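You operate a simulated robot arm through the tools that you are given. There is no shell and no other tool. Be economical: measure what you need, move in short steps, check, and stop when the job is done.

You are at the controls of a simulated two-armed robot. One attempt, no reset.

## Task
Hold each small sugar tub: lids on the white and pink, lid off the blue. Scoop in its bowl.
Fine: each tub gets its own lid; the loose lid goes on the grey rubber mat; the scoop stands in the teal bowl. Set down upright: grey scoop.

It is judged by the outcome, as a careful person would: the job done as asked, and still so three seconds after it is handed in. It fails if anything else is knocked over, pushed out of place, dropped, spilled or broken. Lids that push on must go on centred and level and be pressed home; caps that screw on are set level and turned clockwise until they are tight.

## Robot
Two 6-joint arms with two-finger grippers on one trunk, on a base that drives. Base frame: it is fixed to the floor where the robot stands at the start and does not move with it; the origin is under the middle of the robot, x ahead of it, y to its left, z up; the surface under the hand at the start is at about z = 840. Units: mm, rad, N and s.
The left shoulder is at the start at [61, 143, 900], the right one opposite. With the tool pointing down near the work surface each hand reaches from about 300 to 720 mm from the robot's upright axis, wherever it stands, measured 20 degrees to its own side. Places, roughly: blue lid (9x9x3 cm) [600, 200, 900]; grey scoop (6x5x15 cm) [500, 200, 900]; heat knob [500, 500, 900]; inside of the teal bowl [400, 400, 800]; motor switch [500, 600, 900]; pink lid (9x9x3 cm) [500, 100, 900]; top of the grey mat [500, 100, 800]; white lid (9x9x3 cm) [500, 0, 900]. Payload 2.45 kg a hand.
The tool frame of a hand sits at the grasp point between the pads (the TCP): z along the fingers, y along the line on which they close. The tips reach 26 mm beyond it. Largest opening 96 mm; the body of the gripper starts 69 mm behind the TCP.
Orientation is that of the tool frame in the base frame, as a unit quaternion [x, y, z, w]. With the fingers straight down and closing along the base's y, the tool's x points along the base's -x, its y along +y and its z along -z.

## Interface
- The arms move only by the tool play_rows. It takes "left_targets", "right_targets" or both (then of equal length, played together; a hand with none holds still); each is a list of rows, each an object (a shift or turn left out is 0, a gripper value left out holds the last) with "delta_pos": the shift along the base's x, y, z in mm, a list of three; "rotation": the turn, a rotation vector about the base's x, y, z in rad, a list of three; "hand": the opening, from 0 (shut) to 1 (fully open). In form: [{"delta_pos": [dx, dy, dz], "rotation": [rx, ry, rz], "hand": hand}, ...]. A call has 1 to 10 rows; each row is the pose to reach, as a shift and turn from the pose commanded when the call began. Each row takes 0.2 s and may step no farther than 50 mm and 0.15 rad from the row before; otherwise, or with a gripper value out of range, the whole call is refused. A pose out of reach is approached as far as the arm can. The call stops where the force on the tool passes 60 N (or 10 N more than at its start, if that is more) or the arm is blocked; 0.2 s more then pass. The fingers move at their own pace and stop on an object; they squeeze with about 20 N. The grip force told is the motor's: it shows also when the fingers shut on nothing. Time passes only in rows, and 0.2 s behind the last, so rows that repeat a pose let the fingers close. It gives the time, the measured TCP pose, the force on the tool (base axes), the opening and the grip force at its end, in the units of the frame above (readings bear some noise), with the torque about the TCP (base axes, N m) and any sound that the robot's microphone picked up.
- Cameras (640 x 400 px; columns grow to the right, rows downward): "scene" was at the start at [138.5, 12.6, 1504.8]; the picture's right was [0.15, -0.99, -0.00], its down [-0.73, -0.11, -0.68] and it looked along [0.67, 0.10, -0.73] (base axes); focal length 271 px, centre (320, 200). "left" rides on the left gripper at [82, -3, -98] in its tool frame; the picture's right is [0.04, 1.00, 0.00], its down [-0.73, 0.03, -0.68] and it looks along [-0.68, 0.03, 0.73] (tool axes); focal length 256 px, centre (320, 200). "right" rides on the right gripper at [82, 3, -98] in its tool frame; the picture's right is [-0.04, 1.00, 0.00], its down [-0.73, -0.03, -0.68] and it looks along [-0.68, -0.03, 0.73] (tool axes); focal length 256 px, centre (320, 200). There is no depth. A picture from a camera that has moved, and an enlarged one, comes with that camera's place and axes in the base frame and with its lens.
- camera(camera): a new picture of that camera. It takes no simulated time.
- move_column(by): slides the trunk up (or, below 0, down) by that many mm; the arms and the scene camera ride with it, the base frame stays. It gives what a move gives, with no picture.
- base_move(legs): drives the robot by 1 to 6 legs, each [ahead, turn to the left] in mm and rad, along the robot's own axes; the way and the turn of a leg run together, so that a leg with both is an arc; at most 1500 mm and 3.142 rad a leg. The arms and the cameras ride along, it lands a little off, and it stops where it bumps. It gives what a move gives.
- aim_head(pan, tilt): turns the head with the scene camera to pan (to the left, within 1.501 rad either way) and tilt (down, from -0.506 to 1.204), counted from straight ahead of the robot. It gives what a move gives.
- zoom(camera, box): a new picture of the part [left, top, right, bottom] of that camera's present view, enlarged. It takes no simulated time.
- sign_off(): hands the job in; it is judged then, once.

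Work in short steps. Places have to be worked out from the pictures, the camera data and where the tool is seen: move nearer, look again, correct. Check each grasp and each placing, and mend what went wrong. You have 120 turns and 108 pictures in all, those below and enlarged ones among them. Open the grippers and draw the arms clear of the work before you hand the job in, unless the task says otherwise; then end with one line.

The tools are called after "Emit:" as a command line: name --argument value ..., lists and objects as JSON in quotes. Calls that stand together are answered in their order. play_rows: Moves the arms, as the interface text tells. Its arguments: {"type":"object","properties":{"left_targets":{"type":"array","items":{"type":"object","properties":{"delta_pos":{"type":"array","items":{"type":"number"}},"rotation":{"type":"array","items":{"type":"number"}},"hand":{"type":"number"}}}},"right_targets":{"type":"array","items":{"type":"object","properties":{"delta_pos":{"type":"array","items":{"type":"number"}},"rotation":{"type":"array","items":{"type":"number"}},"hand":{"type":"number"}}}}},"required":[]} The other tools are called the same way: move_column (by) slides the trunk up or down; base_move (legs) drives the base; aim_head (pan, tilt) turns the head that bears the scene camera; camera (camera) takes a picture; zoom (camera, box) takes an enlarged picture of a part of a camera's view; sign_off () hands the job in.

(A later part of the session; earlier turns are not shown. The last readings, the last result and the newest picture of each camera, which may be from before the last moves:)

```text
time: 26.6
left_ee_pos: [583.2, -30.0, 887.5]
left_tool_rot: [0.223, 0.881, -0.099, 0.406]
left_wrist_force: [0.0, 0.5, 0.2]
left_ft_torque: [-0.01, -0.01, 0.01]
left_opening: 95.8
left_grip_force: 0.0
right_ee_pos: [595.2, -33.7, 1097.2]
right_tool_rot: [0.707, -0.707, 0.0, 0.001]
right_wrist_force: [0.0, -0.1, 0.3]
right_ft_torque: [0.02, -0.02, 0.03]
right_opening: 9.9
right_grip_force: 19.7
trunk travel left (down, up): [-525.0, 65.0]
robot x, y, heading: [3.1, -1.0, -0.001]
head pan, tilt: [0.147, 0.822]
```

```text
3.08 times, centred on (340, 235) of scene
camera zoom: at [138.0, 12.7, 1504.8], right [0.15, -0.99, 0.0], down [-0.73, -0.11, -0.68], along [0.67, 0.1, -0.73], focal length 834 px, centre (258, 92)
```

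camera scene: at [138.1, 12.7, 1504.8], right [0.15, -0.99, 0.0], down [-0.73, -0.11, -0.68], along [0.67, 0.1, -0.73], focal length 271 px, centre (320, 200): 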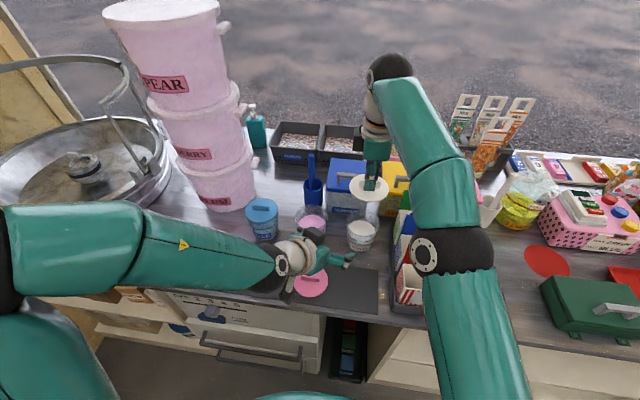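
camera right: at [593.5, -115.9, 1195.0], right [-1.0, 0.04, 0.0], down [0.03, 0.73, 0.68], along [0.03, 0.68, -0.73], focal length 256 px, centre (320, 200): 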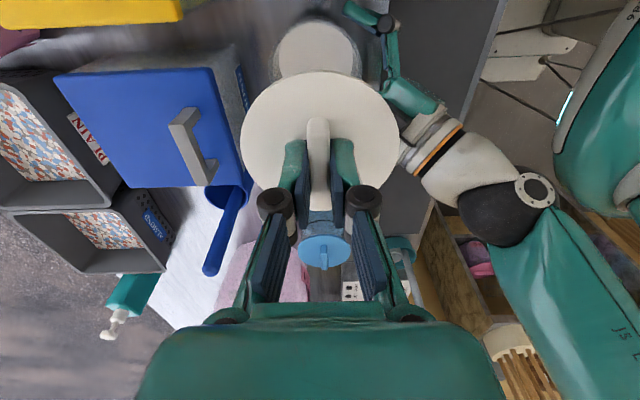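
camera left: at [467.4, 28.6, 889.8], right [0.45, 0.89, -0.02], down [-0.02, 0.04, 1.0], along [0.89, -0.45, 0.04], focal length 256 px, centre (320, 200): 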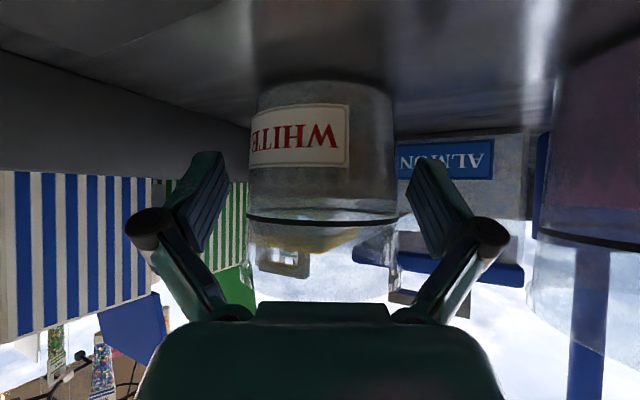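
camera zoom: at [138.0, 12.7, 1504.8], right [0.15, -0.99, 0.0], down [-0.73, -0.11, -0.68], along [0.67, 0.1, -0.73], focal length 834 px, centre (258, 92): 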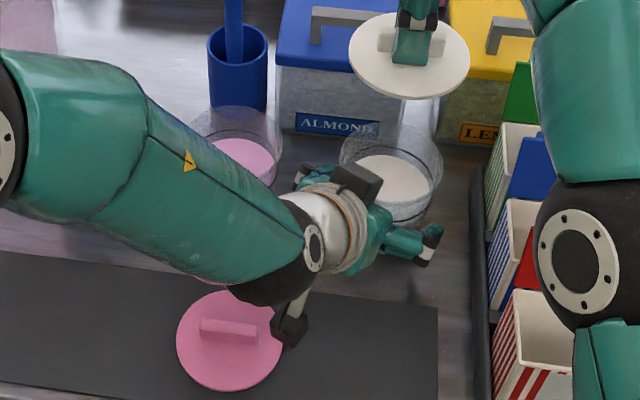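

The fingers bracket the tub evenly, with no contact. I'll close the left hand on the tub.

Emit:
play_rows --left_targets '[{"hand": 0.0}, {"delta_pos": [0, 0, 0]}, {"delta_pos": [0, 0, 0]}]'

Emit:
camera --camera "left"

Emit:
camera --camera "right"

```text
time: 27.4
left_ee_pos: [584.6, -29.1, 887.7]
left_tool_rot: [0.223, 0.88, -0.1, 0.407]
left_wrist_force: [2.7, 0.6, 0.3]
left_ft_torque: [0.02, -0.14, 0.06]
left_opening: 78.0
left_grip_force: 19.7
right_ee_pos: [596.8, -34.8, 1098.4]
right_tool_rot: [-0.707, 0.707, 0.001, -0.001]
right_wrist_force: [-0.1, -1.2, 0.6]
right_ft_torque: [-0.04, 0.02, 0.0]
right_opening: 10.0
right_grip_force: 19.9
trunk travel left (down, up): [-525.0, 65.0]
robot x, y, heading: [-1.8, -2.5, 0.003]
head pan, tilt: [0.147, 0.822]
```

```text
74 pictures are left
camera left: at [468.2, 28.6, 889.8], right [0.45, 0.89, -0.02], down [-0.02, 0.04, 1.0], along [0.89, -0.45, 0.04], focal length 256 px, centre (320, 200)
```

left: 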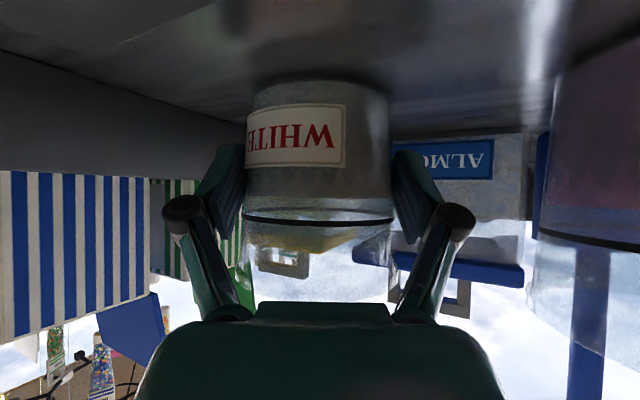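

```text
73 pictures are left
camera right: at [594.6, -116.0, 1194.4], right [-1.0, 0.04, 0.0], down [0.03, 0.73, 0.68], along [0.03, 0.68, -0.73], focal length 256 px, centre (320, 200)
```

right: 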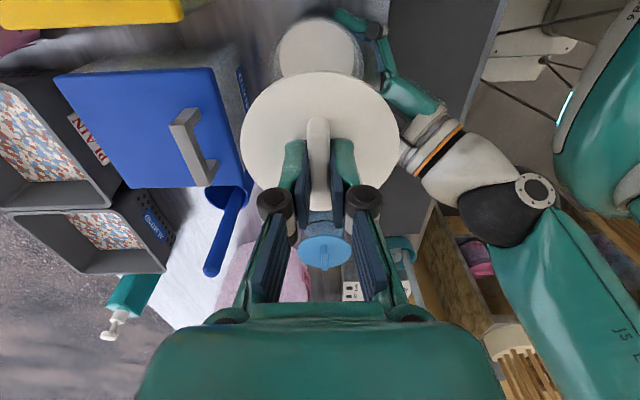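

The tub is held (78 mm). I'll lower the right hand with the lid to just above the rim and compare.

Emit:
play_rows --right_targets '[{"delta_pos": [0, 0, -45]}, {"delta_pos": [0, 0, -90]}, {"delta_pos": [0, 0, -105]}, {"delta_pos": [0, 0, -105]}]'

Emit:
camera --camera "right"

Emit:
camera --camera "left"

Emit:
zoom --camera "scene" --box '[300, 165, 420, 265]'

```text
time: 28.4
left_ee_pos: [583.3, -29.2, 886.4]
left_tool_rot: [0.224, 0.881, -0.1, 0.405]
left_wrist_force: [-1.6, 1.2, -0.1]
left_ft_torque: [-0.09, 0.25, -0.07]
left_opening: 77.5
left_grip_force: 19.8
right_ee_pos: [594.9, -34.2, 990.0]
right_tool_rot: [-0.707, 0.707, -0.001, 0.0]
right_wrist_force: [-0.3, 0.5, -0.2]
right_ft_torque: [-0.02, 0.03, 0.01]
right_opening: 10.0
right_grip_force: 20.4
trunk travel left (down, up): [-525.0, 65.0]
robot x, y, heading: [2.0, 0.9, 0.004]
head pan, tilt: [0.147, 0.822]
```

```text
72 pictures are left
camera right: at [592.4, -117.2, 1087.7], right [-1.0, 0.04, 0.0], down [0.03, 0.73, 0.68], along [0.03, 0.68, -0.73], focal length 256 px, centre (320, 200)
```

right: 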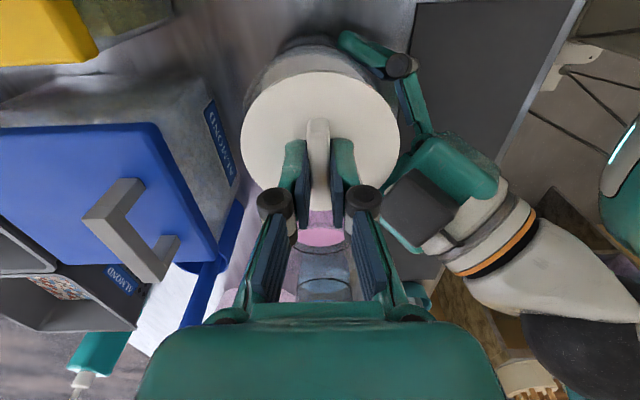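

```text
71 pictures are left
camera left: at [467.2, 28.6, 889.6], right [0.45, 0.89, -0.03], down [-0.02, 0.04, 1.0], along [0.89, -0.45, 0.04], focal length 256 px, centre (320, 200)
```

left: 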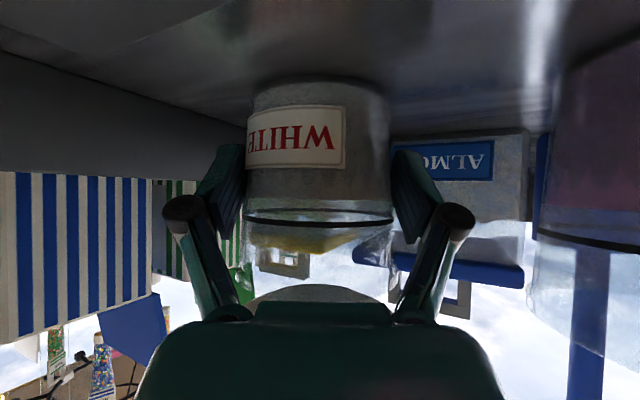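

```text
4.00 times, centred on (360, 215) of scene
camera zoom: at [138.7, 12.8, 1504.7], right [0.15, -0.99, 0.0], down [-0.73, -0.11, -0.68], along [0.67, 0.1, -0.73], focal length 1084 px, centre (160, 140)
```

zoom: 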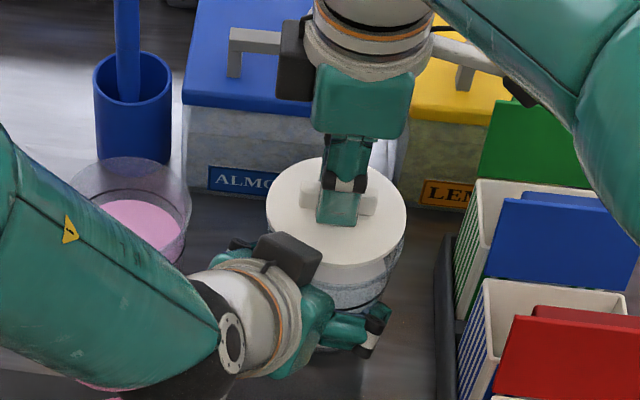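

The lid is about 25 mm above the rim. I'll zoom the right camera to compare lid and rim.

Emit:
zoom --camera "right" --box '[220, 20, 420, 150]'

```text
3.08 times, centred on (320, 85) of right
camera zoom: at [592.4, -117.2, 1087.7], right [-1.0, 0.04, 0.0], down [0.03, 0.73, 0.68], along [0.03, 0.68, -0.73], focal length 788 px, centre (320, 554)
```

zoom: 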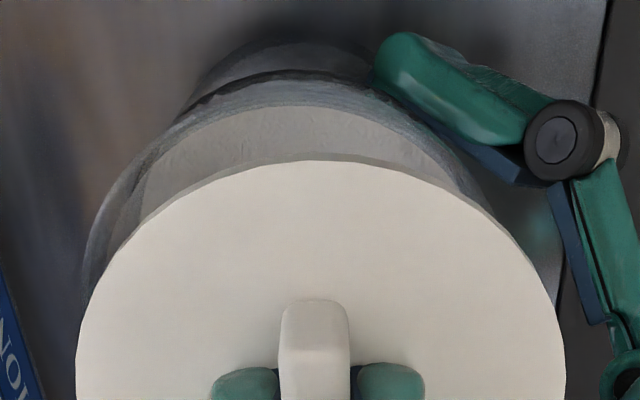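

Lid and rim agree in y; the rim is about 5 mm further in +x. I'll shift +5 mm and lower to just above the rim.

Emit:
play_rows --right_targets '[{"delta_pos": [5, 0, -8]}, {"delta_pos": [5, 0, -16]}, {"delta_pos": [5, 0, -16]}]'

Emit:
zoom --camera "right" --box '[220, 20, 420, 150]'

Emit:
zoom --camera "scene" --box '[330, 195, 400, 255]'

Emit:
zoom --camera "left" --box '[220, 180, 420, 330]'

```text
time: 29.2
left_ee_pos: [582.8, -29.7, 887.3]
left_tool_rot: [0.223, 0.881, -0.1, 0.406]
left_wrist_force: [-2.1, 0.3, -0.3]
left_ft_torque: [0.0, 0.29, -0.06]
left_opening: 77.5
left_grip_force: 20.2
right_ee_pos: [600.6, -35.5, 974.6]
right_tool_rot: [0.707, -0.707, 0.0, 0.0]
right_wrist_force: [0.4, -0.2, 0.0]
right_ft_torque: [-0.02, 0.01, -0.02]
right_opening: 10.0
right_grip_force: 20.3
trunk travel left (down, up): [-525.0, 65.0]
robot x, y, heading: [-3.2, -0.8, 0.002]
head pan, tilt: [0.147, 0.822]
```

```text
3.08 times, centred on (320, 85) of right
camera zoom: at [598.4, -116.8, 1071.5], right [-1.0, 0.04, 0.0], down [0.03, 0.73, 0.68], along [0.03, 0.68, -0.73], focal length 788 px, centre (320, 554)
```

zoom: 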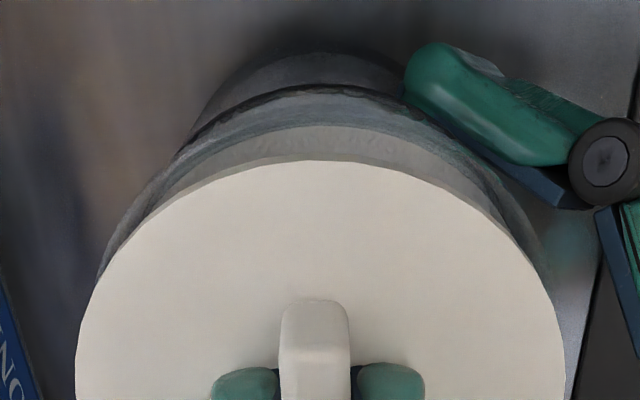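

```text
6.67 times, centred on (365, 225) of scene
camera zoom: at [139.1, 12.6, 1504.7], right [0.15, -0.99, 0.0], down [-0.73, -0.11, -0.68], along [0.67, 0.1, -0.73], focal length 1806 px, centre (20, 33)
```

zoom: 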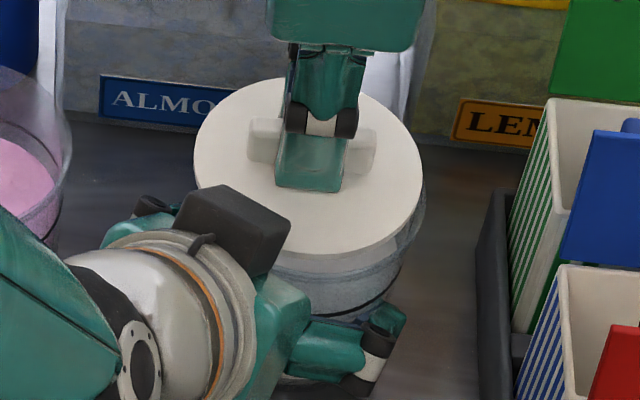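

```text
2.67 times, centred on (320, 255) of left
camera zoom: at [467.6, 28.5, 889.5], right [0.45, 0.89, -0.02], down [-0.02, 0.04, 1.0], along [0.89, -0.45, 0.04], focal length 683 px, centre (320, 53)
```

zoom: 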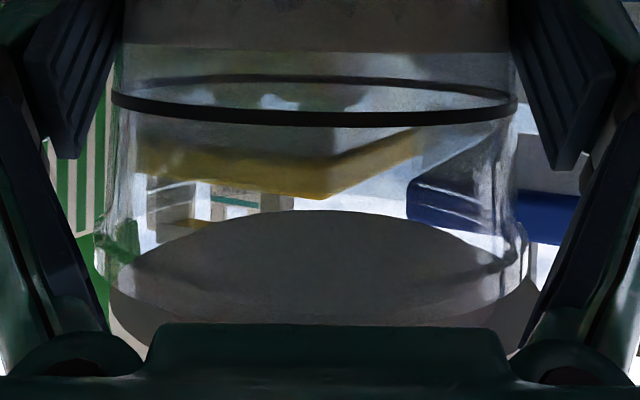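

The x is good. The scene and left views suggest the rim is about 2.5 mm further to −y, so I'll shift y −2.5 and lower a few mm to first contact.

Emit:
play_rows --right_targets '[{"delta_pos": [0, -2.5, 0]}, {"delta_pos": [0, -2.5, -2]}, {"delta_pos": [0, -2.5, -4]}, {"delta_pos": [0, -2.5, -5]}]'

Emit:
zoom --camera "scene" --box '[330, 195, 400, 255]'

Emit:
zoom --camera "left" --box '[220, 180, 420, 330]'

```text
time: 30.2
left_ee_pos: [584.8, -29.3, 886.8]
left_tool_rot: [0.223, 0.881, -0.1, 0.406]
left_wrist_force: [-0.8, 0.6, 0.3]
left_ft_torque: [0.06, 0.23, -0.02]
left_opening: 77.5
left_grip_force: 20.1
right_ee_pos: [600.6, -35.9, 970.8]
right_tool_rot: [-0.707, 0.708, 0.001, 0.0]
right_wrist_force: [-0.5, -1.0, 0.6]
right_ft_torque: [0.01, -0.01, -0.03]
right_opening: 10.0
right_grip_force: 19.9
trunk travel left (down, up): [-525.0, 65.0]
robot x, y, heading: [0.7, 3.3, 0.001]
head pan, tilt: [0.147, 0.822]
```

```text
6.67 times, centred on (365, 225) of scene
camera zoom: at [139.4, 12.6, 1504.6], right [0.15, -0.99, 0.0], down [-0.73, -0.11, -0.68], along [0.67, 0.1, -0.73], focal length 1806 px, centre (20, 33)
```

zoom: 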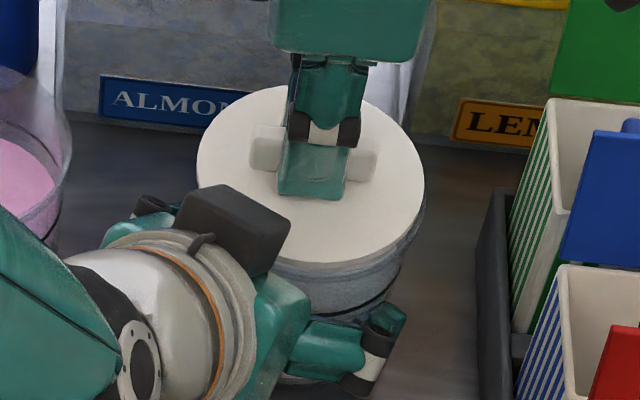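

```text
2.67 times, centred on (320, 255) of left
camera zoom: at [467.9, 28.5, 889.5], right [0.45, 0.89, -0.02], down [-0.02, 0.04, 1.0], along [0.89, -0.45, 0.04], focal length 683 px, centre (320, 53)
```

zoom: 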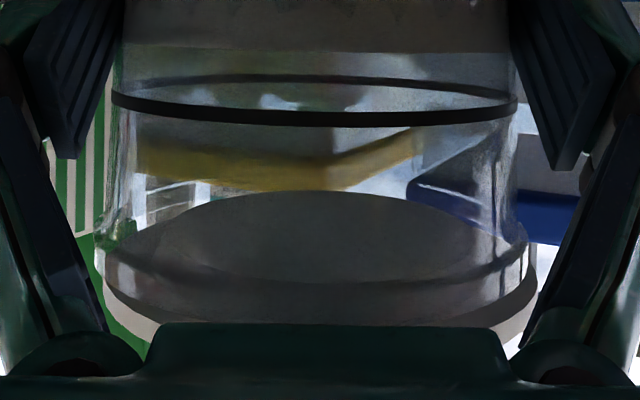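

There's a small residual of about 1.5 mm in y. I'll correct it and lower to contact.

Emit:
play_rows --right_targets '[{"delta_pos": [0, -1.5, 0]}, {"delta_pos": [0, -1.5, -2]}, {"delta_pos": [0, -1.5, -4]}, {"delta_pos": [0, -1.5, -4]}]'

```text
time: 31.2
left_ee_pos: [583.8, -29.5, 887.3]
left_tool_rot: [0.224, 0.881, -0.1, 0.405]
left_wrist_force: [2.9, -0.9, -0.7]
left_ft_torque: [0.11, 0.29, -0.02]
left_opening: 77.5
left_grip_force: 20.2
right_ee_pos: [599.6, -38.7, 966.2]
right_tool_rot: [-0.707, 0.707, 0.001, 0.0]
right_wrist_force: [-3.3, 2.4, 3.1]
right_ft_torque: [0.01, 0.08, 0.04]
right_opening: 9.9
right_grip_force: 20.1
trunk travel left (down, up): [-525.0, 65.0]
robot x, y, heading: [-2.0, 1.0, -0.0]
head pan, tilt: [0.147, 0.822]
heard: snap
```

I heard a snap with only a few newtons. I'll look at the seating.

Emit:
zoom --camera "left" --box '[220, 180, 420, 330]'

Emit:
zoom --camera "scene" --box '[330, 195, 400, 255]'

```text
2.67 times, centred on (320, 255) of left
camera zoom: at [468.0, 28.4, 889.5], right [0.45, 0.89, -0.02], down [-0.02, 0.04, 1.0], along [0.89, -0.45, 0.04], focal length 683 px, centre (320, 53)
```

zoom: 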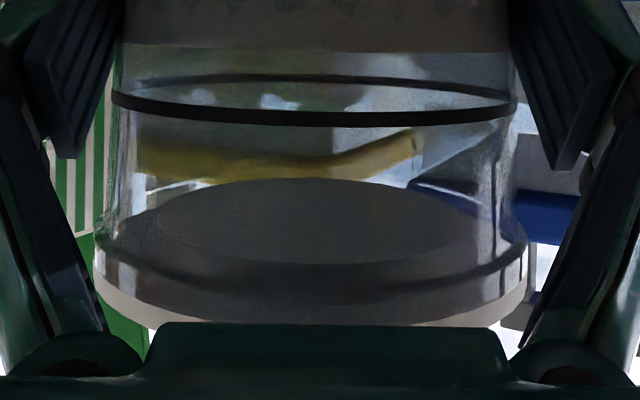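

```text
6.67 times, centred on (365, 225) of scene
camera zoom: at [139.4, 12.6, 1504.7], right [0.15, -0.99, 0.0], down [-0.73, -0.11, -0.68], along [0.67, 0.1, -0.73], focal length 1806 px, centre (20, 33)
```

zoom: 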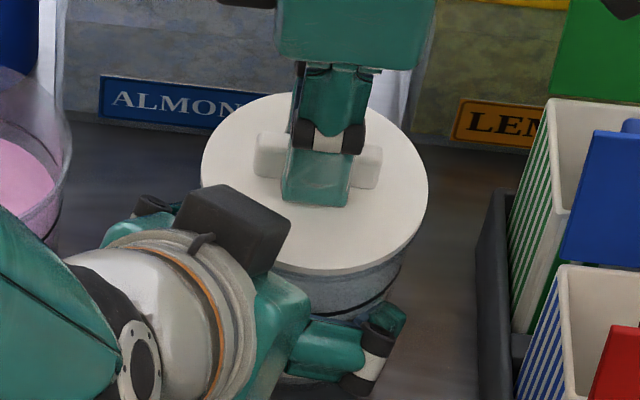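

It looks centred. I'll press further in small steps to check that it's home.

Emit:
play_rows --right_targets '[{"delta_pos": [0, 0, -1.5]}, {"delta_pos": [0, 0, -3]}, {"delta_pos": [0, 0, -3]}]'

```text
time: 32.0
left_ee_pos: [582.4, -28.2, 888.4]
left_tool_rot: [0.223, 0.881, -0.099, 0.406]
left_wrist_force: [5.8, 1.6, -5.7]
left_ft_torque: [0.09, 0.29, 0.08]
left_opening: 76.7
left_grip_force: 20.6
right_ee_pos: [599.7, -38.5, 966.9]
right_tool_rot: [-0.707, 0.708, -0.002, 0.003]
right_wrist_force: [-1.6, -0.6, 32.1]
right_ft_torque: [-0.11, 0.1, 0.06]
right_opening: 9.7
right_grip_force: 19.8
trunk travel left (down, up): [-525.0, 65.0]
robot x, y, heading: [1.8, 1.0, 0.004]
head pan, tilt: [0.147, 0.822]
```

32 N with no motion means it's against its stop. I'll give one firmer push and then look.

Emit:
play_rows --right_targets '[{"delta_pos": [0, 0, -1.2]}, {"delta_pos": [0, 0, -1.2]}, {"delta_pos": [0, 0, 2.5]}]'

Emit:
zoom --camera "left" --box '[220, 180, 420, 330]'

```text
time: 32.8
left_ee_pos: [582.2, -28.3, 888.6]
left_tool_rot: [0.223, 0.881, -0.1, 0.406]
left_wrist_force: [-7.3, 9.5, -0.1]
left_ft_torque: [-0.03, 0.11, 0.13]
left_opening: 77.0
left_grip_force: 20.2
right_ee_pos: [598.7, -38.6, 965.7]
right_tool_rot: [-0.706, 0.708, -0.001, 0.001]
right_wrist_force: [8.2, -5.1, 18.3]
right_ft_torque: [0.27, -0.19, -0.11]
right_opening: 9.7
right_grip_force: 20.0
trunk travel left (down, up): [-525.0, 65.0]
robot x, y, heading: [-0.0, -0.1, 0.0]
head pan, tilt: [0.147, 0.822]
```

```text
2.67 times, centred on (320, 255) of left
camera zoom: at [466.5, 29.1, 890.3], right [0.45, 0.89, -0.03], down [-0.02, 0.04, 1.0], along [0.89, -0.45, 0.04], focal length 683 px, centre (320, 53)
```

zoom: 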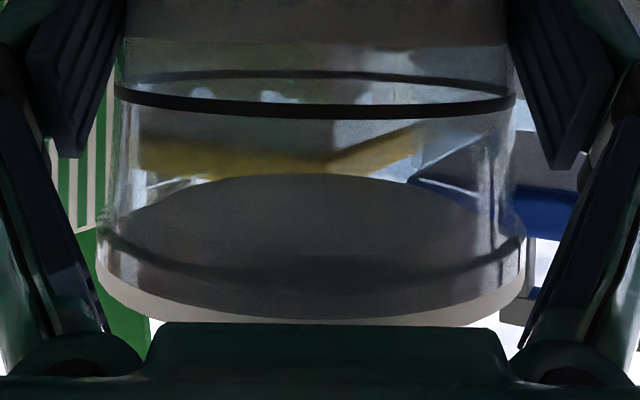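

The lid is centred and level on the rim. I'll open the right hand and lift it straight up, then look before releasing the tub.

Emit:
play_rows --right_targets '[{"delta_pos": [0, 0, 1], "hand": 0.3}, {"delta_pos": [0, 0, 1]}, {"delta_pos": [0, 0, 15]}, {"delta_pos": [0, 0, 50]}, {"delta_pos": [0, 0, 90]}, {"delta_pos": [0, 0, 90]}]'

Emit:
camera --camera "right"

Emit:
zoom --camera "scene" --box '[330, 195, 400, 255]'

```text
time: 34.2
left_ee_pos: [582.5, -29.9, 887.8]
left_tool_rot: [0.224, 0.88, -0.1, 0.407]
left_wrist_force: [-0.4, -1.5, -0.3]
left_ft_torque: [-0.1, -0.23, -0.07]
left_opening: 76.8
left_grip_force: 20.5
right_ee_pos: [598.5, -39.6, 1057.9]
right_tool_rot: [-0.707, 0.707, 0.001, 0.0]
right_wrist_force: [0.4, 0.3, -0.5]
right_ft_torque: [0.0, 0.01, 0.03]
right_opening: 28.9
right_grip_force: 0.1
trunk travel left (down, up): [-525.0, 65.0]
robot x, y, heading: [-2.9, -1.9, -0.0]
head pan, tilt: [0.147, 0.822]
```

```text
60 pictures are left
camera right: at [595.5, -121.4, 1154.3], right [-1.0, 0.04, 0.0], down [0.03, 0.73, 0.68], along [0.03, 0.68, -0.73], focal length 256 px, centre (320, 200)
```

right: 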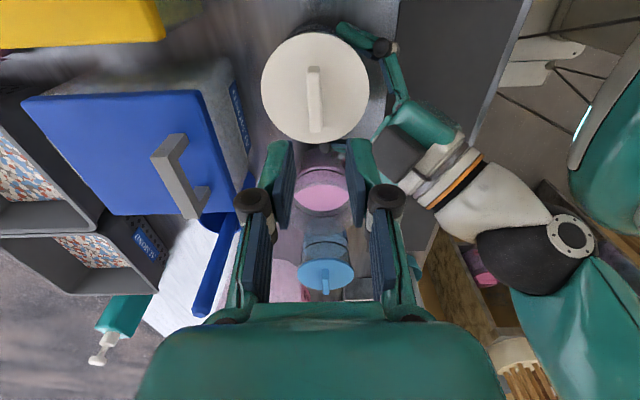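

```text
6.67 times, centred on (365, 225) of scene
camera zoom: at [138.7, 12.5, 1504.8], right [0.15, -0.99, 0.0], down [-0.73, -0.11, -0.68], along [0.67, 0.1, -0.73], focal length 1806 px, centre (20, 33)
```

zoom: 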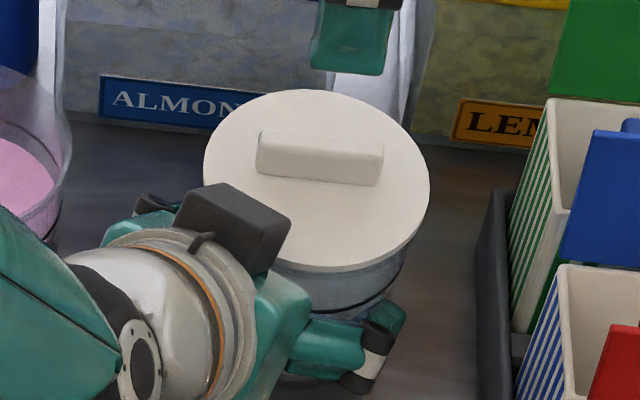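

White is done. Now the left hand releases and backs out along its axis, then shifts left to wait near the pink tub's approach.

Emit:
play_rows --left_targets '[{"hand": 1.0}, {"delta_pos": [0, 0, 0]}, {"delta_pos": [-22, 12, 22]}, {"delta_pos": [-45, 25, 44]}, {"delta_pos": [-67, 37, 66]}, {"delta_pos": [-100, 60, 95]}, {"delta_pos": [-110, 105, 105]}, {"delta_pos": [-112, 150, 112]}, {"delta_pos": [-112, 200, 112]}, {"delta_pos": [-112, 245, 112]}]'

Emit:
camera --camera "scene"

```text
time: 36.4
left_ee_pos: [435.3, 131.2, 1018.4]
left_tool_rot: [0.231, 0.899, -0.095, 0.36]
left_wrist_force: [1.0, 0.6, 0.1]
left_ft_torque: [0.01, -0.04, -0.01]
left_opening: 96.2
left_grip_force: 0.0
left hand out of reach, approached as far as the arm can: row 7, 8, 9, 10
right_ee_pos: [598.0, -40.5, 1056.1]
right_tool_rot: [-0.707, 0.707, 0.001, 0.0]
right_wrist_force: [-0.1, -0.1, 0.6]
right_ft_torque: [0.01, 0.03, 0.0]
right_opening: 28.7
right_grip_force: 0.1
trunk travel left (down, up): [-525.0, 65.0]
robot x, y, heading: [0.3, -1.8, -0.003]
head pan, tilt: [0.147, 0.822]
```

```text
58 pictures are left
camera scene: at [140.0, 12.3, 1504.6], right [0.15, -0.99, 0.0], down [-0.73, -0.11, -0.68], along [0.67, 0.1, -0.73], focal length 271 px, centre (320, 200)
```

scene: 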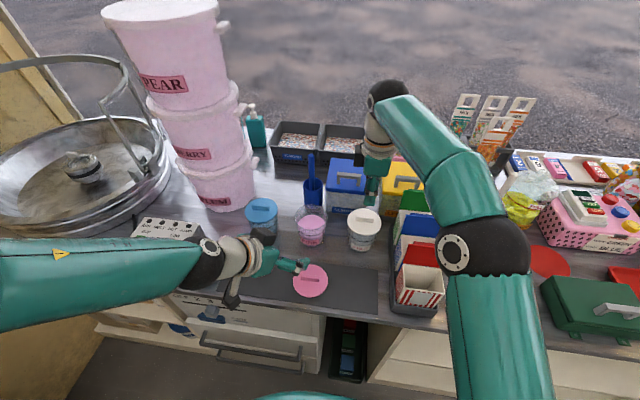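

The left arm is folded against its limit. Holding the pink tub first is reachable and leaves room for the right hand. I'll move left toward the pink pre-approach (517,150,952).

Emit:
play_rows --left_targets '[{"delta_pos": [23, -33, -24]}, {"delta_pos": [46, -66, -48]}, {"delta_pos": [46, -66, -48]}]'

```text
time: 37.2
left_ee_pos: [477.2, 63.8, 971.5]
left_tool_rot: [0.232, 0.898, -0.094, 0.361]
left_wrist_force: [-0.7, 0.1, 0.9]
left_ft_torque: [0.01, 0.02, 0.03]
left_opening: 95.9
left_grip_force: 0.1
right_ee_pos: [598.3, -39.1, 1057.0]
right_tool_rot: [-0.707, 0.707, -0.001, 0.0]
right_wrist_force: [0.0, 0.2, -0.6]
right_ft_torque: [0.0, -0.01, -0.01]
right_opening: 29.0
right_grip_force: 0.0
trunk travel left (down, up): [-525.0, 65.0]
robot x, y, heading: [4.6, 1.6, 0.003]
head pan, tilt: [0.147, 0.822]
```

Commands start from the clipped pose. I'll restore the tilt and go to the pre-approach pose at (517,150,952).

Emit:
play_rows --left_targets '[{"delta_pos": [20, 25, -5], "rotation": [-0.022, -0.04, 0]}, {"delta_pos": [35, 55, -12], "rotation": [-0.0446, -0.0817, 0]}, {"delta_pos": [40, 86, -20], "rotation": [-0.0446, -0.0817, 0]}, {"delta_pos": [40, 86, -20], "rotation": [-0.0446, -0.0817, 0]}]'

Emit:
camera --camera "left"

```text
time: 38.2
left_ee_pos: [498.7, 104.1, 1006.1]
left_tool_rot: [0.224, 0.888, -0.088, 0.392]
left_wrist_force: [1.2, -0.2, 0.3]
left_ft_torque: [0.0, -0.02, -0.06]
left_opening: 95.9
left_grip_force: 0.0
left hand out of reach, approached as far as the arm can: row 1, 2, 3
right_ee_pos: [599.1, -39.5, 1057.2]
right_tool_rot: [0.707, -0.707, -0.002, 0.001]
right_wrist_force: [0.3, 0.1, 0.5]
right_ft_torque: [-0.01, 0.0, -0.01]
right_opening: 28.7
right_grip_force: 0.1
trunk travel left (down, up): [-525.0, 65.0]
robot x, y, heading: [0.7, 2.2, 0.001]
head pan, tilt: [0.147, 0.822]
```

```text
57 pictures are left
camera left: at [382.0, 161.1, 1013.1], right [0.44, 0.9, -0.01], down [0.0, 0.01, 1.0], along [0.9, -0.44, 0.0], focal length 256 px, centre (320, 200)
```

left: 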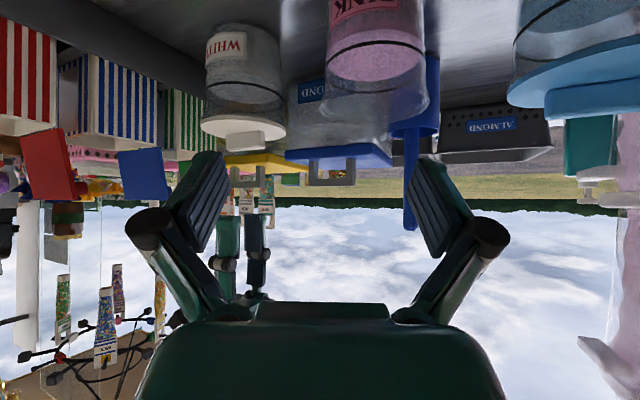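

Only rows 1–3 were flagged, so I'll wait a moment to see whether it settles on the last target.

Emit:
play_rows --left_targets '[{"delta_pos": [0, 0, 0]}, {"delta_pos": [0, 0, 0]}, {"delta_pos": [0, 0, 0]}]'

```text
time: 39.0
left_ee_pos: [497.0, 103.8, 1007.8]
left_tool_rot: [0.223, 0.888, -0.088, 0.392]
left_wrist_force: [0.7, -0.9, 0.6]
left_ft_torque: [-0.04, 0.03, -0.03]
left_opening: 96.2
left_grip_force: 0.0
right_ee_pos: [597.6, -39.2, 1057.8]
right_tool_rot: [0.707, -0.707, -0.001, 0.001]
right_wrist_force: [0.3, 1.0, -0.6]
right_ft_torque: [0.02, 0.01, 0.0]
right_opening: 28.6
right_grip_force: 0.1
trunk travel left (down, up): [-525.0, 65.0]
robot x, y, heading: [-1.8, -1.8, -0.004]
head pan, tilt: [0.147, 0.822]
```

Both arms are near their limits here. Turning the base a little to the left brings the right shoulder closer and gives the left arm more room. Both hands are high and clear.

Emit:
base_move --legs '[[0, 0.25]]'

Emit:
camera --camera "scene"

```text
time: 40.3
left_ee_pos: [454.0, 224.1, 1007.4]
left_tool_rot: [0.11, 0.91, -0.035, 0.397]
left_wrist_force: [-0.8, 0.7, 0.5]
left_ft_torque: [0.02, -0.02, 0.03]
left_opening: 96.1
left_grip_force: 0.0
right_ee_pos: [586.8, 110.9, 1057.3]
right_tool_rot: [0.79, -0.614, 0.0, 0.0]
right_wrist_force: [0.3, 0.3, 0.0]
right_ft_torque: [-0.01, 0.02, 0.02]
right_opening: 28.5
right_grip_force: 0.2
trunk travel left (down, up): [-525.0, 65.0]
robot x, y, heading: [-0.7, -8.1, 0.248]
head pan, tilt: [0.147, 0.822]
```

```text
56 pictures are left
camera scene: at [132.2, 35.3, 1504.8], right [0.39, -0.92, 0.0], down [-0.68, -0.28, -0.68], along [0.63, 0.26, -0.73], focal length 271 px, centre (320, 200)
```

scene: 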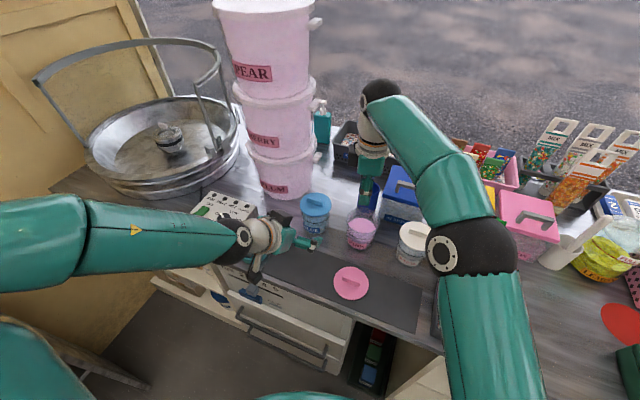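

The right hand now goes over the pink lid at (457,83) with its yaw realigned.

Emit:
play_rows --right_targets '[{"delta_pos": [-40, -10, -15], "rotation": [0, 0, -0.083]}, {"delta_pos": [-80, -20, -30], "rotation": [0, 0, -0.166]}, {"delta_pos": [-115, -26, -45], "rotation": [0, 0, -0.248]}, {"delta_pos": [-130, -28, -80], "rotation": [0, 0, -0.248]}, {"delta_pos": [-130, -28, -80], "rotation": [0, 0, -0.248]}]'

Emit:
camera --camera "right"

```text
time: 41.5
left_ee_pos: [452.8, 223.2, 1008.8]
left_tool_rot: [0.108, 0.91, -0.034, 0.398]
left_wrist_force: [0.2, -0.1, -0.5]
left_ft_torque: [0.01, 0.0, 0.01]
left_opening: 95.8
left_grip_force: 0.0
right_ee_pos: [457.3, 80.8, 978.0]
right_tool_rot: [0.708, -0.706, 0.0, 0.001]
right_wrist_force: [-0.6, 0.9, -0.1]
right_ft_torque: [0.01, -0.02, 0.0]
right_opening: 28.8
right_grip_force: 0.0
trunk travel left (down, up): [-525.0, 65.0]
robot x, y, heading: [-0.2, -10.2, 0.25]
head pan, tilt: [0.147, 0.822]
```

```text
55 pictures are left
camera right: at [455.8, -0.1, 1074.0], right [-1.0, 0.04, 0.0], down [0.03, 0.73, 0.68], along [0.03, 0.68, -0.73], focal length 256 px, centre (320, 200)
```

right: 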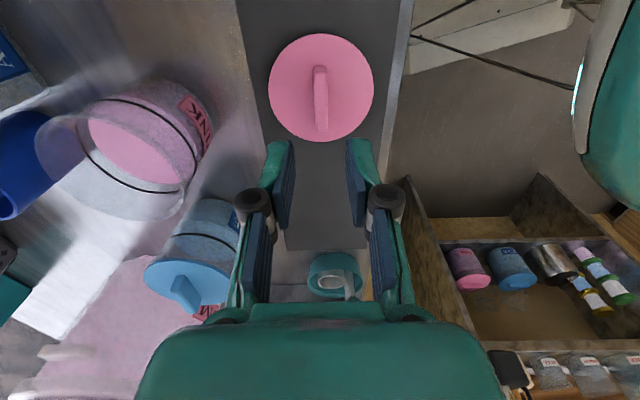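

The lid is at about (458.5,82.5). I'll lower to TCP z≈882 and close on the bar.

Emit:
play_rows --right_targets '[{"delta_pos": [1, 1, -45]}, {"delta_pos": [1, 1, -85]}, {"delta_pos": [1, 1, -95]}, {"delta_pos": [1, 1, -95], "hand": 0.0}, {"delta_pos": [1, 1, -95]}, {"delta_pos": [1, 1, -95]}]'

```text
time: 42.9
left_ee_pos: [453.5, 222.7, 1008.1]
left_tool_rot: [0.108, 0.911, -0.034, 0.397]
left_wrist_force: [-1.1, -0.3, -0.4]
left_ft_torque: [0.0, -0.03, 0.01]
left_opening: 96.0
left_grip_force: 0.0
right_ee_pos: [455.9, 84.7, 882.5]
right_tool_rot: [0.708, -0.706, -0.001, 0.001]
right_wrist_force: [0.3, -0.3, -0.1]
right_ft_torque: [0.02, -0.03, 0.02]
right_opening: 10.3
right_grip_force: 20.0
trunk travel left (down, up): [-525.0, 65.0]
robot x, y, heading: [1.9, -10.1, 0.247]
head pan, tilt: [0.147, 0.822]
```

Gripped. I'll lift and carry it over the pink tub, kept high.

Emit:
play_rows --right_targets '[{"delta_pos": [0, 0, 40]}, {"delta_pos": [0, 0, 85]}, {"delta_pos": [0, 0, 130]}, {"delta_pos": [35, 5, 155]}, {"delta_pos": [75, 12, 165]}, {"delta_pos": [115, 16, 165]}, {"delta_pos": [143, 20, 165]}, {"delta_pos": [143, 20, 165]}]'

Emit:
camera --camera "right"

Emit:
camera --camera "left"

```text
time: 44.7
left_ee_pos: [452.2, 221.5, 1008.5]
left_tool_rot: [0.108, 0.911, -0.034, 0.398]
left_wrist_force: [0.7, 0.4, -0.3]
left_ft_torque: [0.0, -0.03, 0.0]
left_opening: 95.8
left_grip_force: 0.1
right_ee_pos: [599.5, 102.4, 1049.3]
right_tool_rot: [0.708, -0.706, -0.001, 0.001]
right_wrist_force: [0.1, -0.8, 0.4]
right_ft_torque: [0.02, -0.01, -0.04]
right_opening: 9.9
right_grip_force: 20.0
trunk travel left (down, up): [-525.0, 65.0]
robot x, y, heading: [1.6, -9.3, 0.253]
head pan, tilt: [0.147, 0.822]
```

```text
54 pictures are left
camera right: at [597.9, 20.8, 1146.8], right [-1.0, 0.04, 0.0], down [0.03, 0.73, 0.68], along [0.02, 0.68, -0.73], focal length 256 px, centre (320, 200)
```

right: 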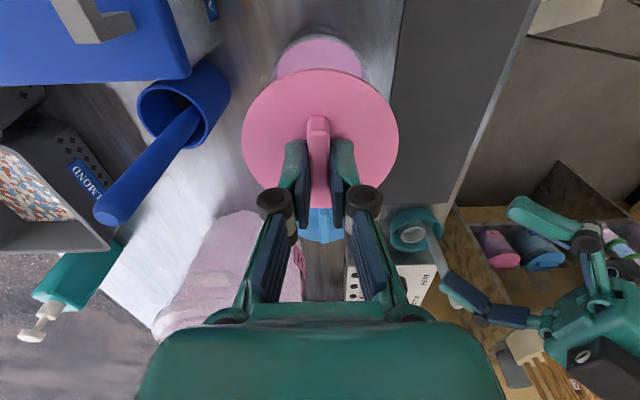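

```text
53 pictures are left
camera left: at [326.6, 248.8, 1016.1], right [0.2, 0.98, 0.0], down [0.0, 0.0, 1.0], along [0.98, -0.2, 0.0], focal length 256 px, centre (320, 200)
```

left: 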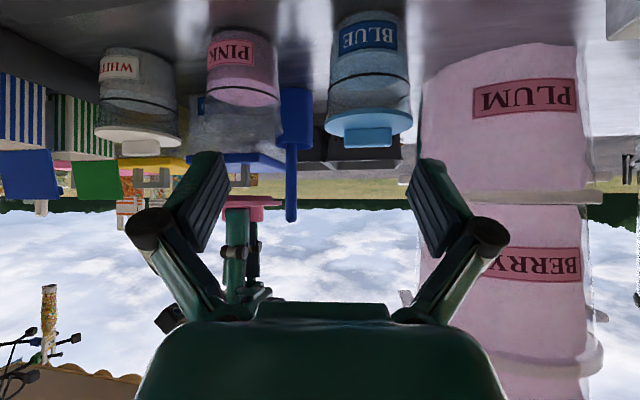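

The pink tub is at about (600,102). The left hand's current orientation works for it, so I'll go to the pre-approach pose (511,122,956).

Emit:
play_rows --left_targets '[{"delta_pos": [15, -33, -12]}, {"delta_pos": [35, -66, -30]}, {"delta_pos": [58, -100, -52]}, {"delta_pos": [58, -100, -52]}]'

Emit:
camera --camera "left"

```text
time: 45.7
left_ee_pos: [509.9, 124.5, 957.6]
left_tool_rot: [0.109, 0.91, -0.034, 0.398]
left_wrist_force: [0.6, 0.2, 0.4]
left_ft_torque: [-0.01, -0.03, -0.03]
left_opening: 96.0
left_grip_force: 0.0
right_ee_pos: [599.1, 103.4, 1050.0]
right_tool_rot: [0.708, -0.706, -0.001, 0.0]
right_wrist_force: [-0.6, 0.1, 0.1]
right_ft_torque: [0.01, -0.05, -0.01]
right_opening: 10.1
right_grip_force: 19.4
trunk travel left (down, up): [-525.0, 65.0]
robot x, y, heading: [0.6, -10.4, 0.257]
head pan, tilt: [0.147, 0.822]
```

```text
52 pictures are left
camera left: at [384.6, 149.1, 965.2], right [0.2, 0.98, -0.01], down [0.0, 0.0, 1.0], along [0.98, -0.2, 0.0], focal length 256 px, centre (320, 200)
```

left: 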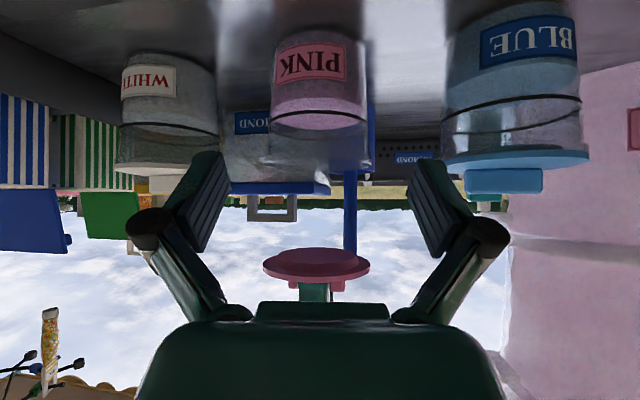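

Tub, lid and gripper are all in line. I'll advance and then close.

Emit:
play_rows --left_targets '[{"delta_pos": [24, -5, -23]}, {"delta_pos": [48, -10, -46]}, {"delta_pos": [73, -16, -69]}, {"delta_pos": [73, -16, -69]}, {"delta_pos": [73, -16, -69], "hand": 0.0}, {"delta_pos": [73, -16, -69]}, {"delta_pos": [73, -16, -69]}, {"delta_pos": [73, -16, -69]}]'

Emit:
camera --camera "left"

```text
time: 47.5
left_ee_pos: [583.7, 107.5, 890.0]
left_tool_rot: [0.108, 0.911, -0.034, 0.397]
left_wrist_force: [-1.9, -3.1, 3.8]
left_ft_torque: [-0.57, -0.04, -0.17]
left_opening: 80.1
left_grip_force: 20.0
right_ee_pos: [600.4, 103.0, 1050.1]
right_tool_rot: [0.708, -0.706, 0.001, 0.0]
right_wrist_force: [0.0, 0.0, 0.8]
right_ft_torque: [-0.03, 0.01, 0.0]
right_opening: 9.9
right_grip_force: 20.2
trunk travel left (down, up): [-525.0, 65.0]
robot x, y, heading: [-2.2, -12.0, 0.252]
head pan, tilt: [0.147, 0.822]
```

```text
51 pictures are left
camera left: at [456.9, 133.5, 897.3], right [0.2, 0.98, -0.01], down [0.0, 0.0, 1.0], along [0.98, -0.2, 0.0], focal length 256 px, centre (320, 200)
```

left: 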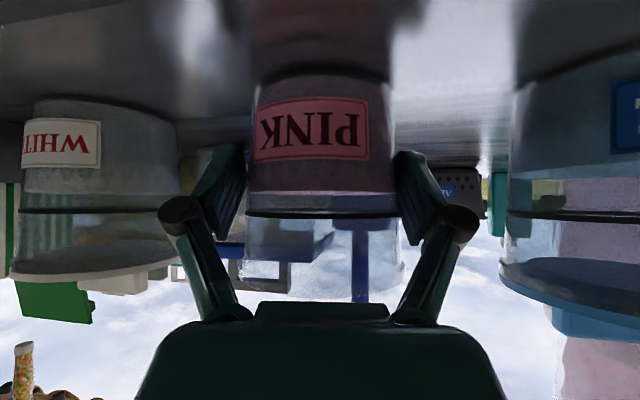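

Held (80 mm). I'll lower the pink lid to about 9 mm above the rim and compare.

Emit:
play_rows --right_targets '[{"delta_pos": [0, 0, -40]}, {"delta_pos": [0, 0, -65]}, {"delta_pos": [0, 0, -74]}, {"delta_pos": [0, 0, -74]}]'

Emit:
zoom --camera "left" --box '[220, 180, 420, 330]'

Emit:
zoom --camera "right" --box '[220, 20, 420, 150]'

Emit:
zoom --camera "scene" --box '[310, 180, 410, 265]'

```text
time: 48.5
left_ee_pos: [584.1, 108.0, 890.1]
left_tool_rot: [0.109, 0.91, -0.034, 0.398]
left_wrist_force: [-1.9, -1.8, 2.9]
left_ft_torque: [-0.48, 0.02, -0.15]
left_opening: 79.9
left_grip_force: 19.9
right_ee_pos: [601.2, 103.2, 975.4]
right_tool_rot: [0.708, -0.706, -0.001, 0.0]
right_wrist_force: [0.0, 0.4, -0.5]
right_ft_torque: [0.01, -0.03, 0.0]
right_opening: 9.7
right_grip_force: 20.4
trunk travel left (down, up): [-525.0, 65.0]
robot x, y, heading: [3.3, -10.8, 0.251]
head pan, tilt: [0.147, 0.822]
```

```text
2.67 times, centred on (320, 255) of left
camera zoom: at [456.9, 133.8, 897.3], right [0.2, 0.98, 0.0], down [0.0, 0.0, 1.0], along [0.98, -0.2, 0.0], focal length 683 px, centre (320, 53)
```

zoom: 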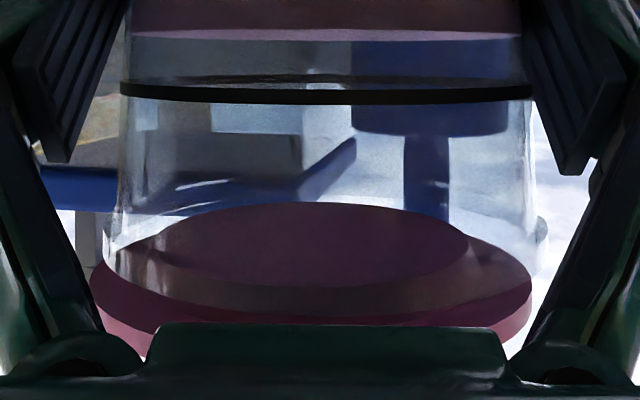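

```text
3.08 times, centred on (320, 85) of right
camera zoom: at [598.7, 21.4, 1071.5], right [-1.0, 0.04, 0.0], down [0.03, 0.73, 0.68], along [0.03, 0.68, -0.73], focal length 788 px, centre (320, 554)
```

zoom: 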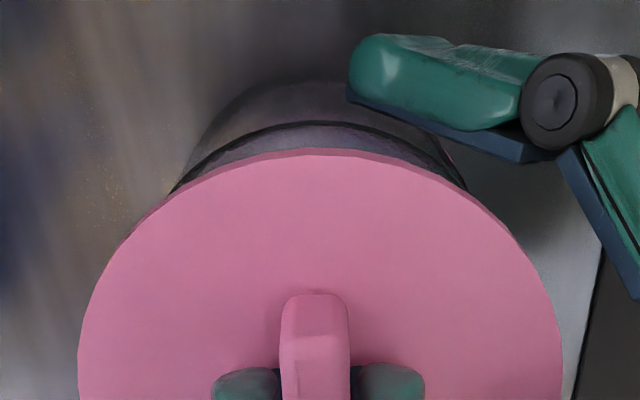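

```text
4.71 times, centred on (360, 222) of scene
camera zoom: at [131.6, 35.1, 1504.8], right [0.39, -0.92, 0.0], down [-0.68, -0.28, -0.68], along [0.63, 0.26, -0.73], focal length 1275 px, centre (132, 94)
```

zoom: 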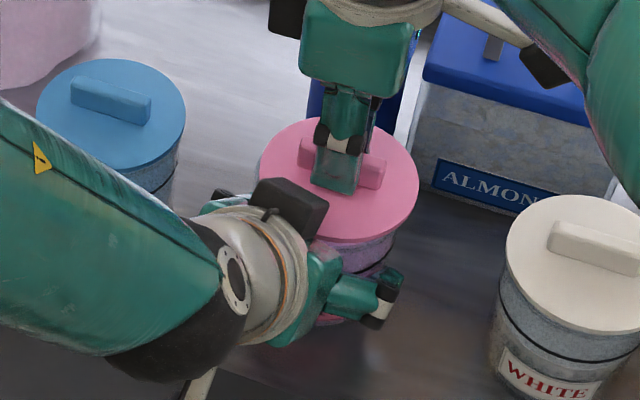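

The tub is about 3 mm further in +y than the lid, and x is fine. I'll correct and lower 3 mm.

Emit:
play_rows --right_targets '[{"delta_pos": [0.5, 3, 0]}, {"delta_pos": [0.5, 3, -2]}, {"delta_pos": [0.5, 3, -4]}, {"delta_pos": [0.5, 3, -4]}]'

Emit:
zoom --camera "left" --box '[220, 180, 420, 330]'

Emit:
zoom --camera "right" --box '[220, 20, 420, 150]'

```text
time: 49.5
left_ee_pos: [583.5, 108.6, 890.1]
left_tool_rot: [0.109, 0.91, -0.034, 0.398]
left_wrist_force: [-1.8, -2.6, 3.3]
left_ft_torque: [-0.44, -0.07, -0.13]
left_opening: 80.5
left_grip_force: 20.2
right_ee_pos: [601.0, 105.9, 970.4]
right_tool_rot: [0.709, -0.705, -0.001, 0.0]
right_wrist_force: [-0.5, 0.1, -0.7]
right_ft_torque: [-0.02, -0.04, -0.03]
right_opening: 9.9
right_grip_force: 20.3
trunk travel left (down, up): [-525.0, 65.0]
robot x, y, heading: [-3.3, -11.8, 0.246]
head pan, tilt: [0.147, 0.822]
```

```text
2.67 times, centred on (320, 255) of left
camera zoom: at [456.9, 133.8, 897.3], right [0.2, 0.98, 0.0], down [0.0, 0.0, 1.0], along [0.98, -0.2, 0.0], focal length 683 px, centre (320, 53)
```

zoom: 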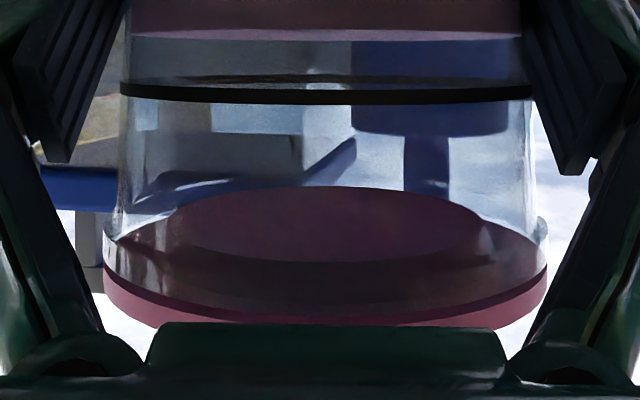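

```text
3.08 times, centred on (320, 85) of right
camera zoom: at [599.3, 24.2, 1067.4], right [-1.0, 0.04, 0.0], down [0.03, 0.73, 0.68], along [0.02, 0.68, -0.73], focal length 788 px, centre (320, 554)
```

zoom: 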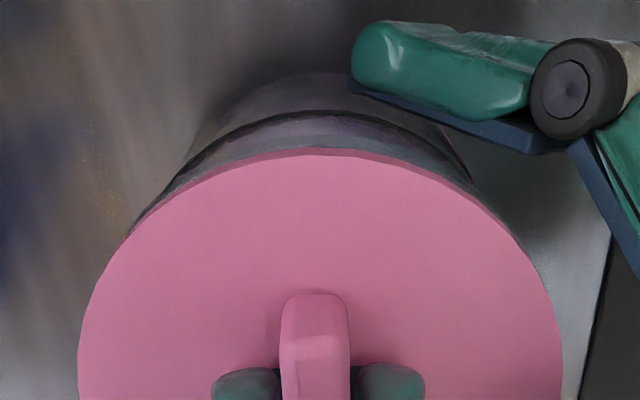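

Aligned. I'll lower onto the rim and press.

Emit:
play_rows --right_targets '[{"delta_pos": [0, 0, -2]}, {"delta_pos": [0, 0, -4]}, {"delta_pos": [0, 0, -5]}, {"delta_pos": [0, 0, -5]}]'

```text
time: 50.5
left_ee_pos: [581.7, 106.8, 890.5]
left_tool_rot: [0.109, 0.911, -0.035, 0.397]
left_wrist_force: [11.2, -4.5, -1.0]
left_ft_torque: [-0.56, 0.21, -0.17]
left_opening: 80.2
left_grip_force: 20.5
right_ee_pos: [600.5, 106.5, 966.9]
right_tool_rot: [0.709, -0.706, 0.0, -0.002]
right_wrist_force: [-9.1, 4.1, 22.2]
right_ft_torque: [0.12, 0.2, 0.09]
right_opening: 10.4
right_grip_force: 19.8
trunk travel left (down, up): [-525.0, 65.0]
robot x, y, heading: [2.5, -10.8, 0.249]
head pan, tilt: [0.147, 0.822]
heard: snap
```

Snap heard. I'll give a firmer press to be sure, then ease off and look.

Emit:
play_rows --right_targets '[{"delta_pos": [-1, 0.5, -1.5]}, {"delta_pos": [-1, 0.5, -3]}, {"delta_pos": [-1, 0.5, -3]}]'

Emit:
zoom --camera "left" --box '[220, 180, 420, 330]'

```text
time: 51.3
left_ee_pos: [583.7, 108.2, 890.3]
left_tool_rot: [0.108, 0.911, -0.034, 0.397]
left_wrist_force: [13.3, -3.2, -4.2]
left_ft_torque: [-0.72, 0.17, -0.25]
left_opening: 80.0
left_grip_force: 19.8
right_ee_pos: [601.3, 105.8, 965.6]
right_tool_rot: [0.708, -0.706, 0.0, -0.003]
right_wrist_force: [-3.3, 2.1, 37.3]
right_ft_torque: [-0.14, 0.16, 0.36]
right_opening: 10.2
right_grip_force: 20.1
trunk travel left (down, up): [-525.0, 65.0]
robot x, y, heading: [-0.2, -13.1, 0.243]
head pan, tilt: [0.147, 0.822]
```

```text
2.67 times, centred on (320, 255) of left
camera zoom: at [456.2, 133.7, 897.5], right [0.2, 0.98, 0.0], down [0.01, 0.0, 1.0], along [0.98, -0.2, 0.0], focal length 683 px, centre (320, 53)
```

zoom: 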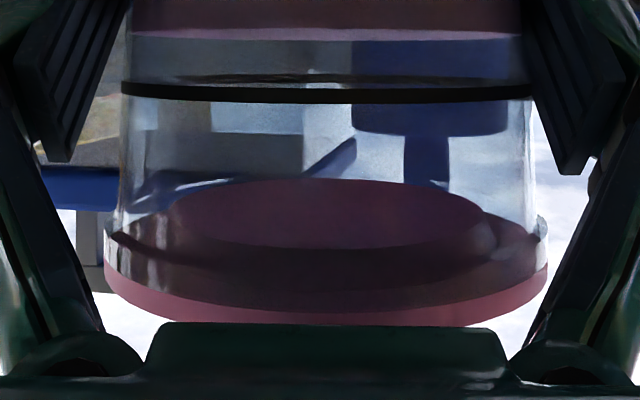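

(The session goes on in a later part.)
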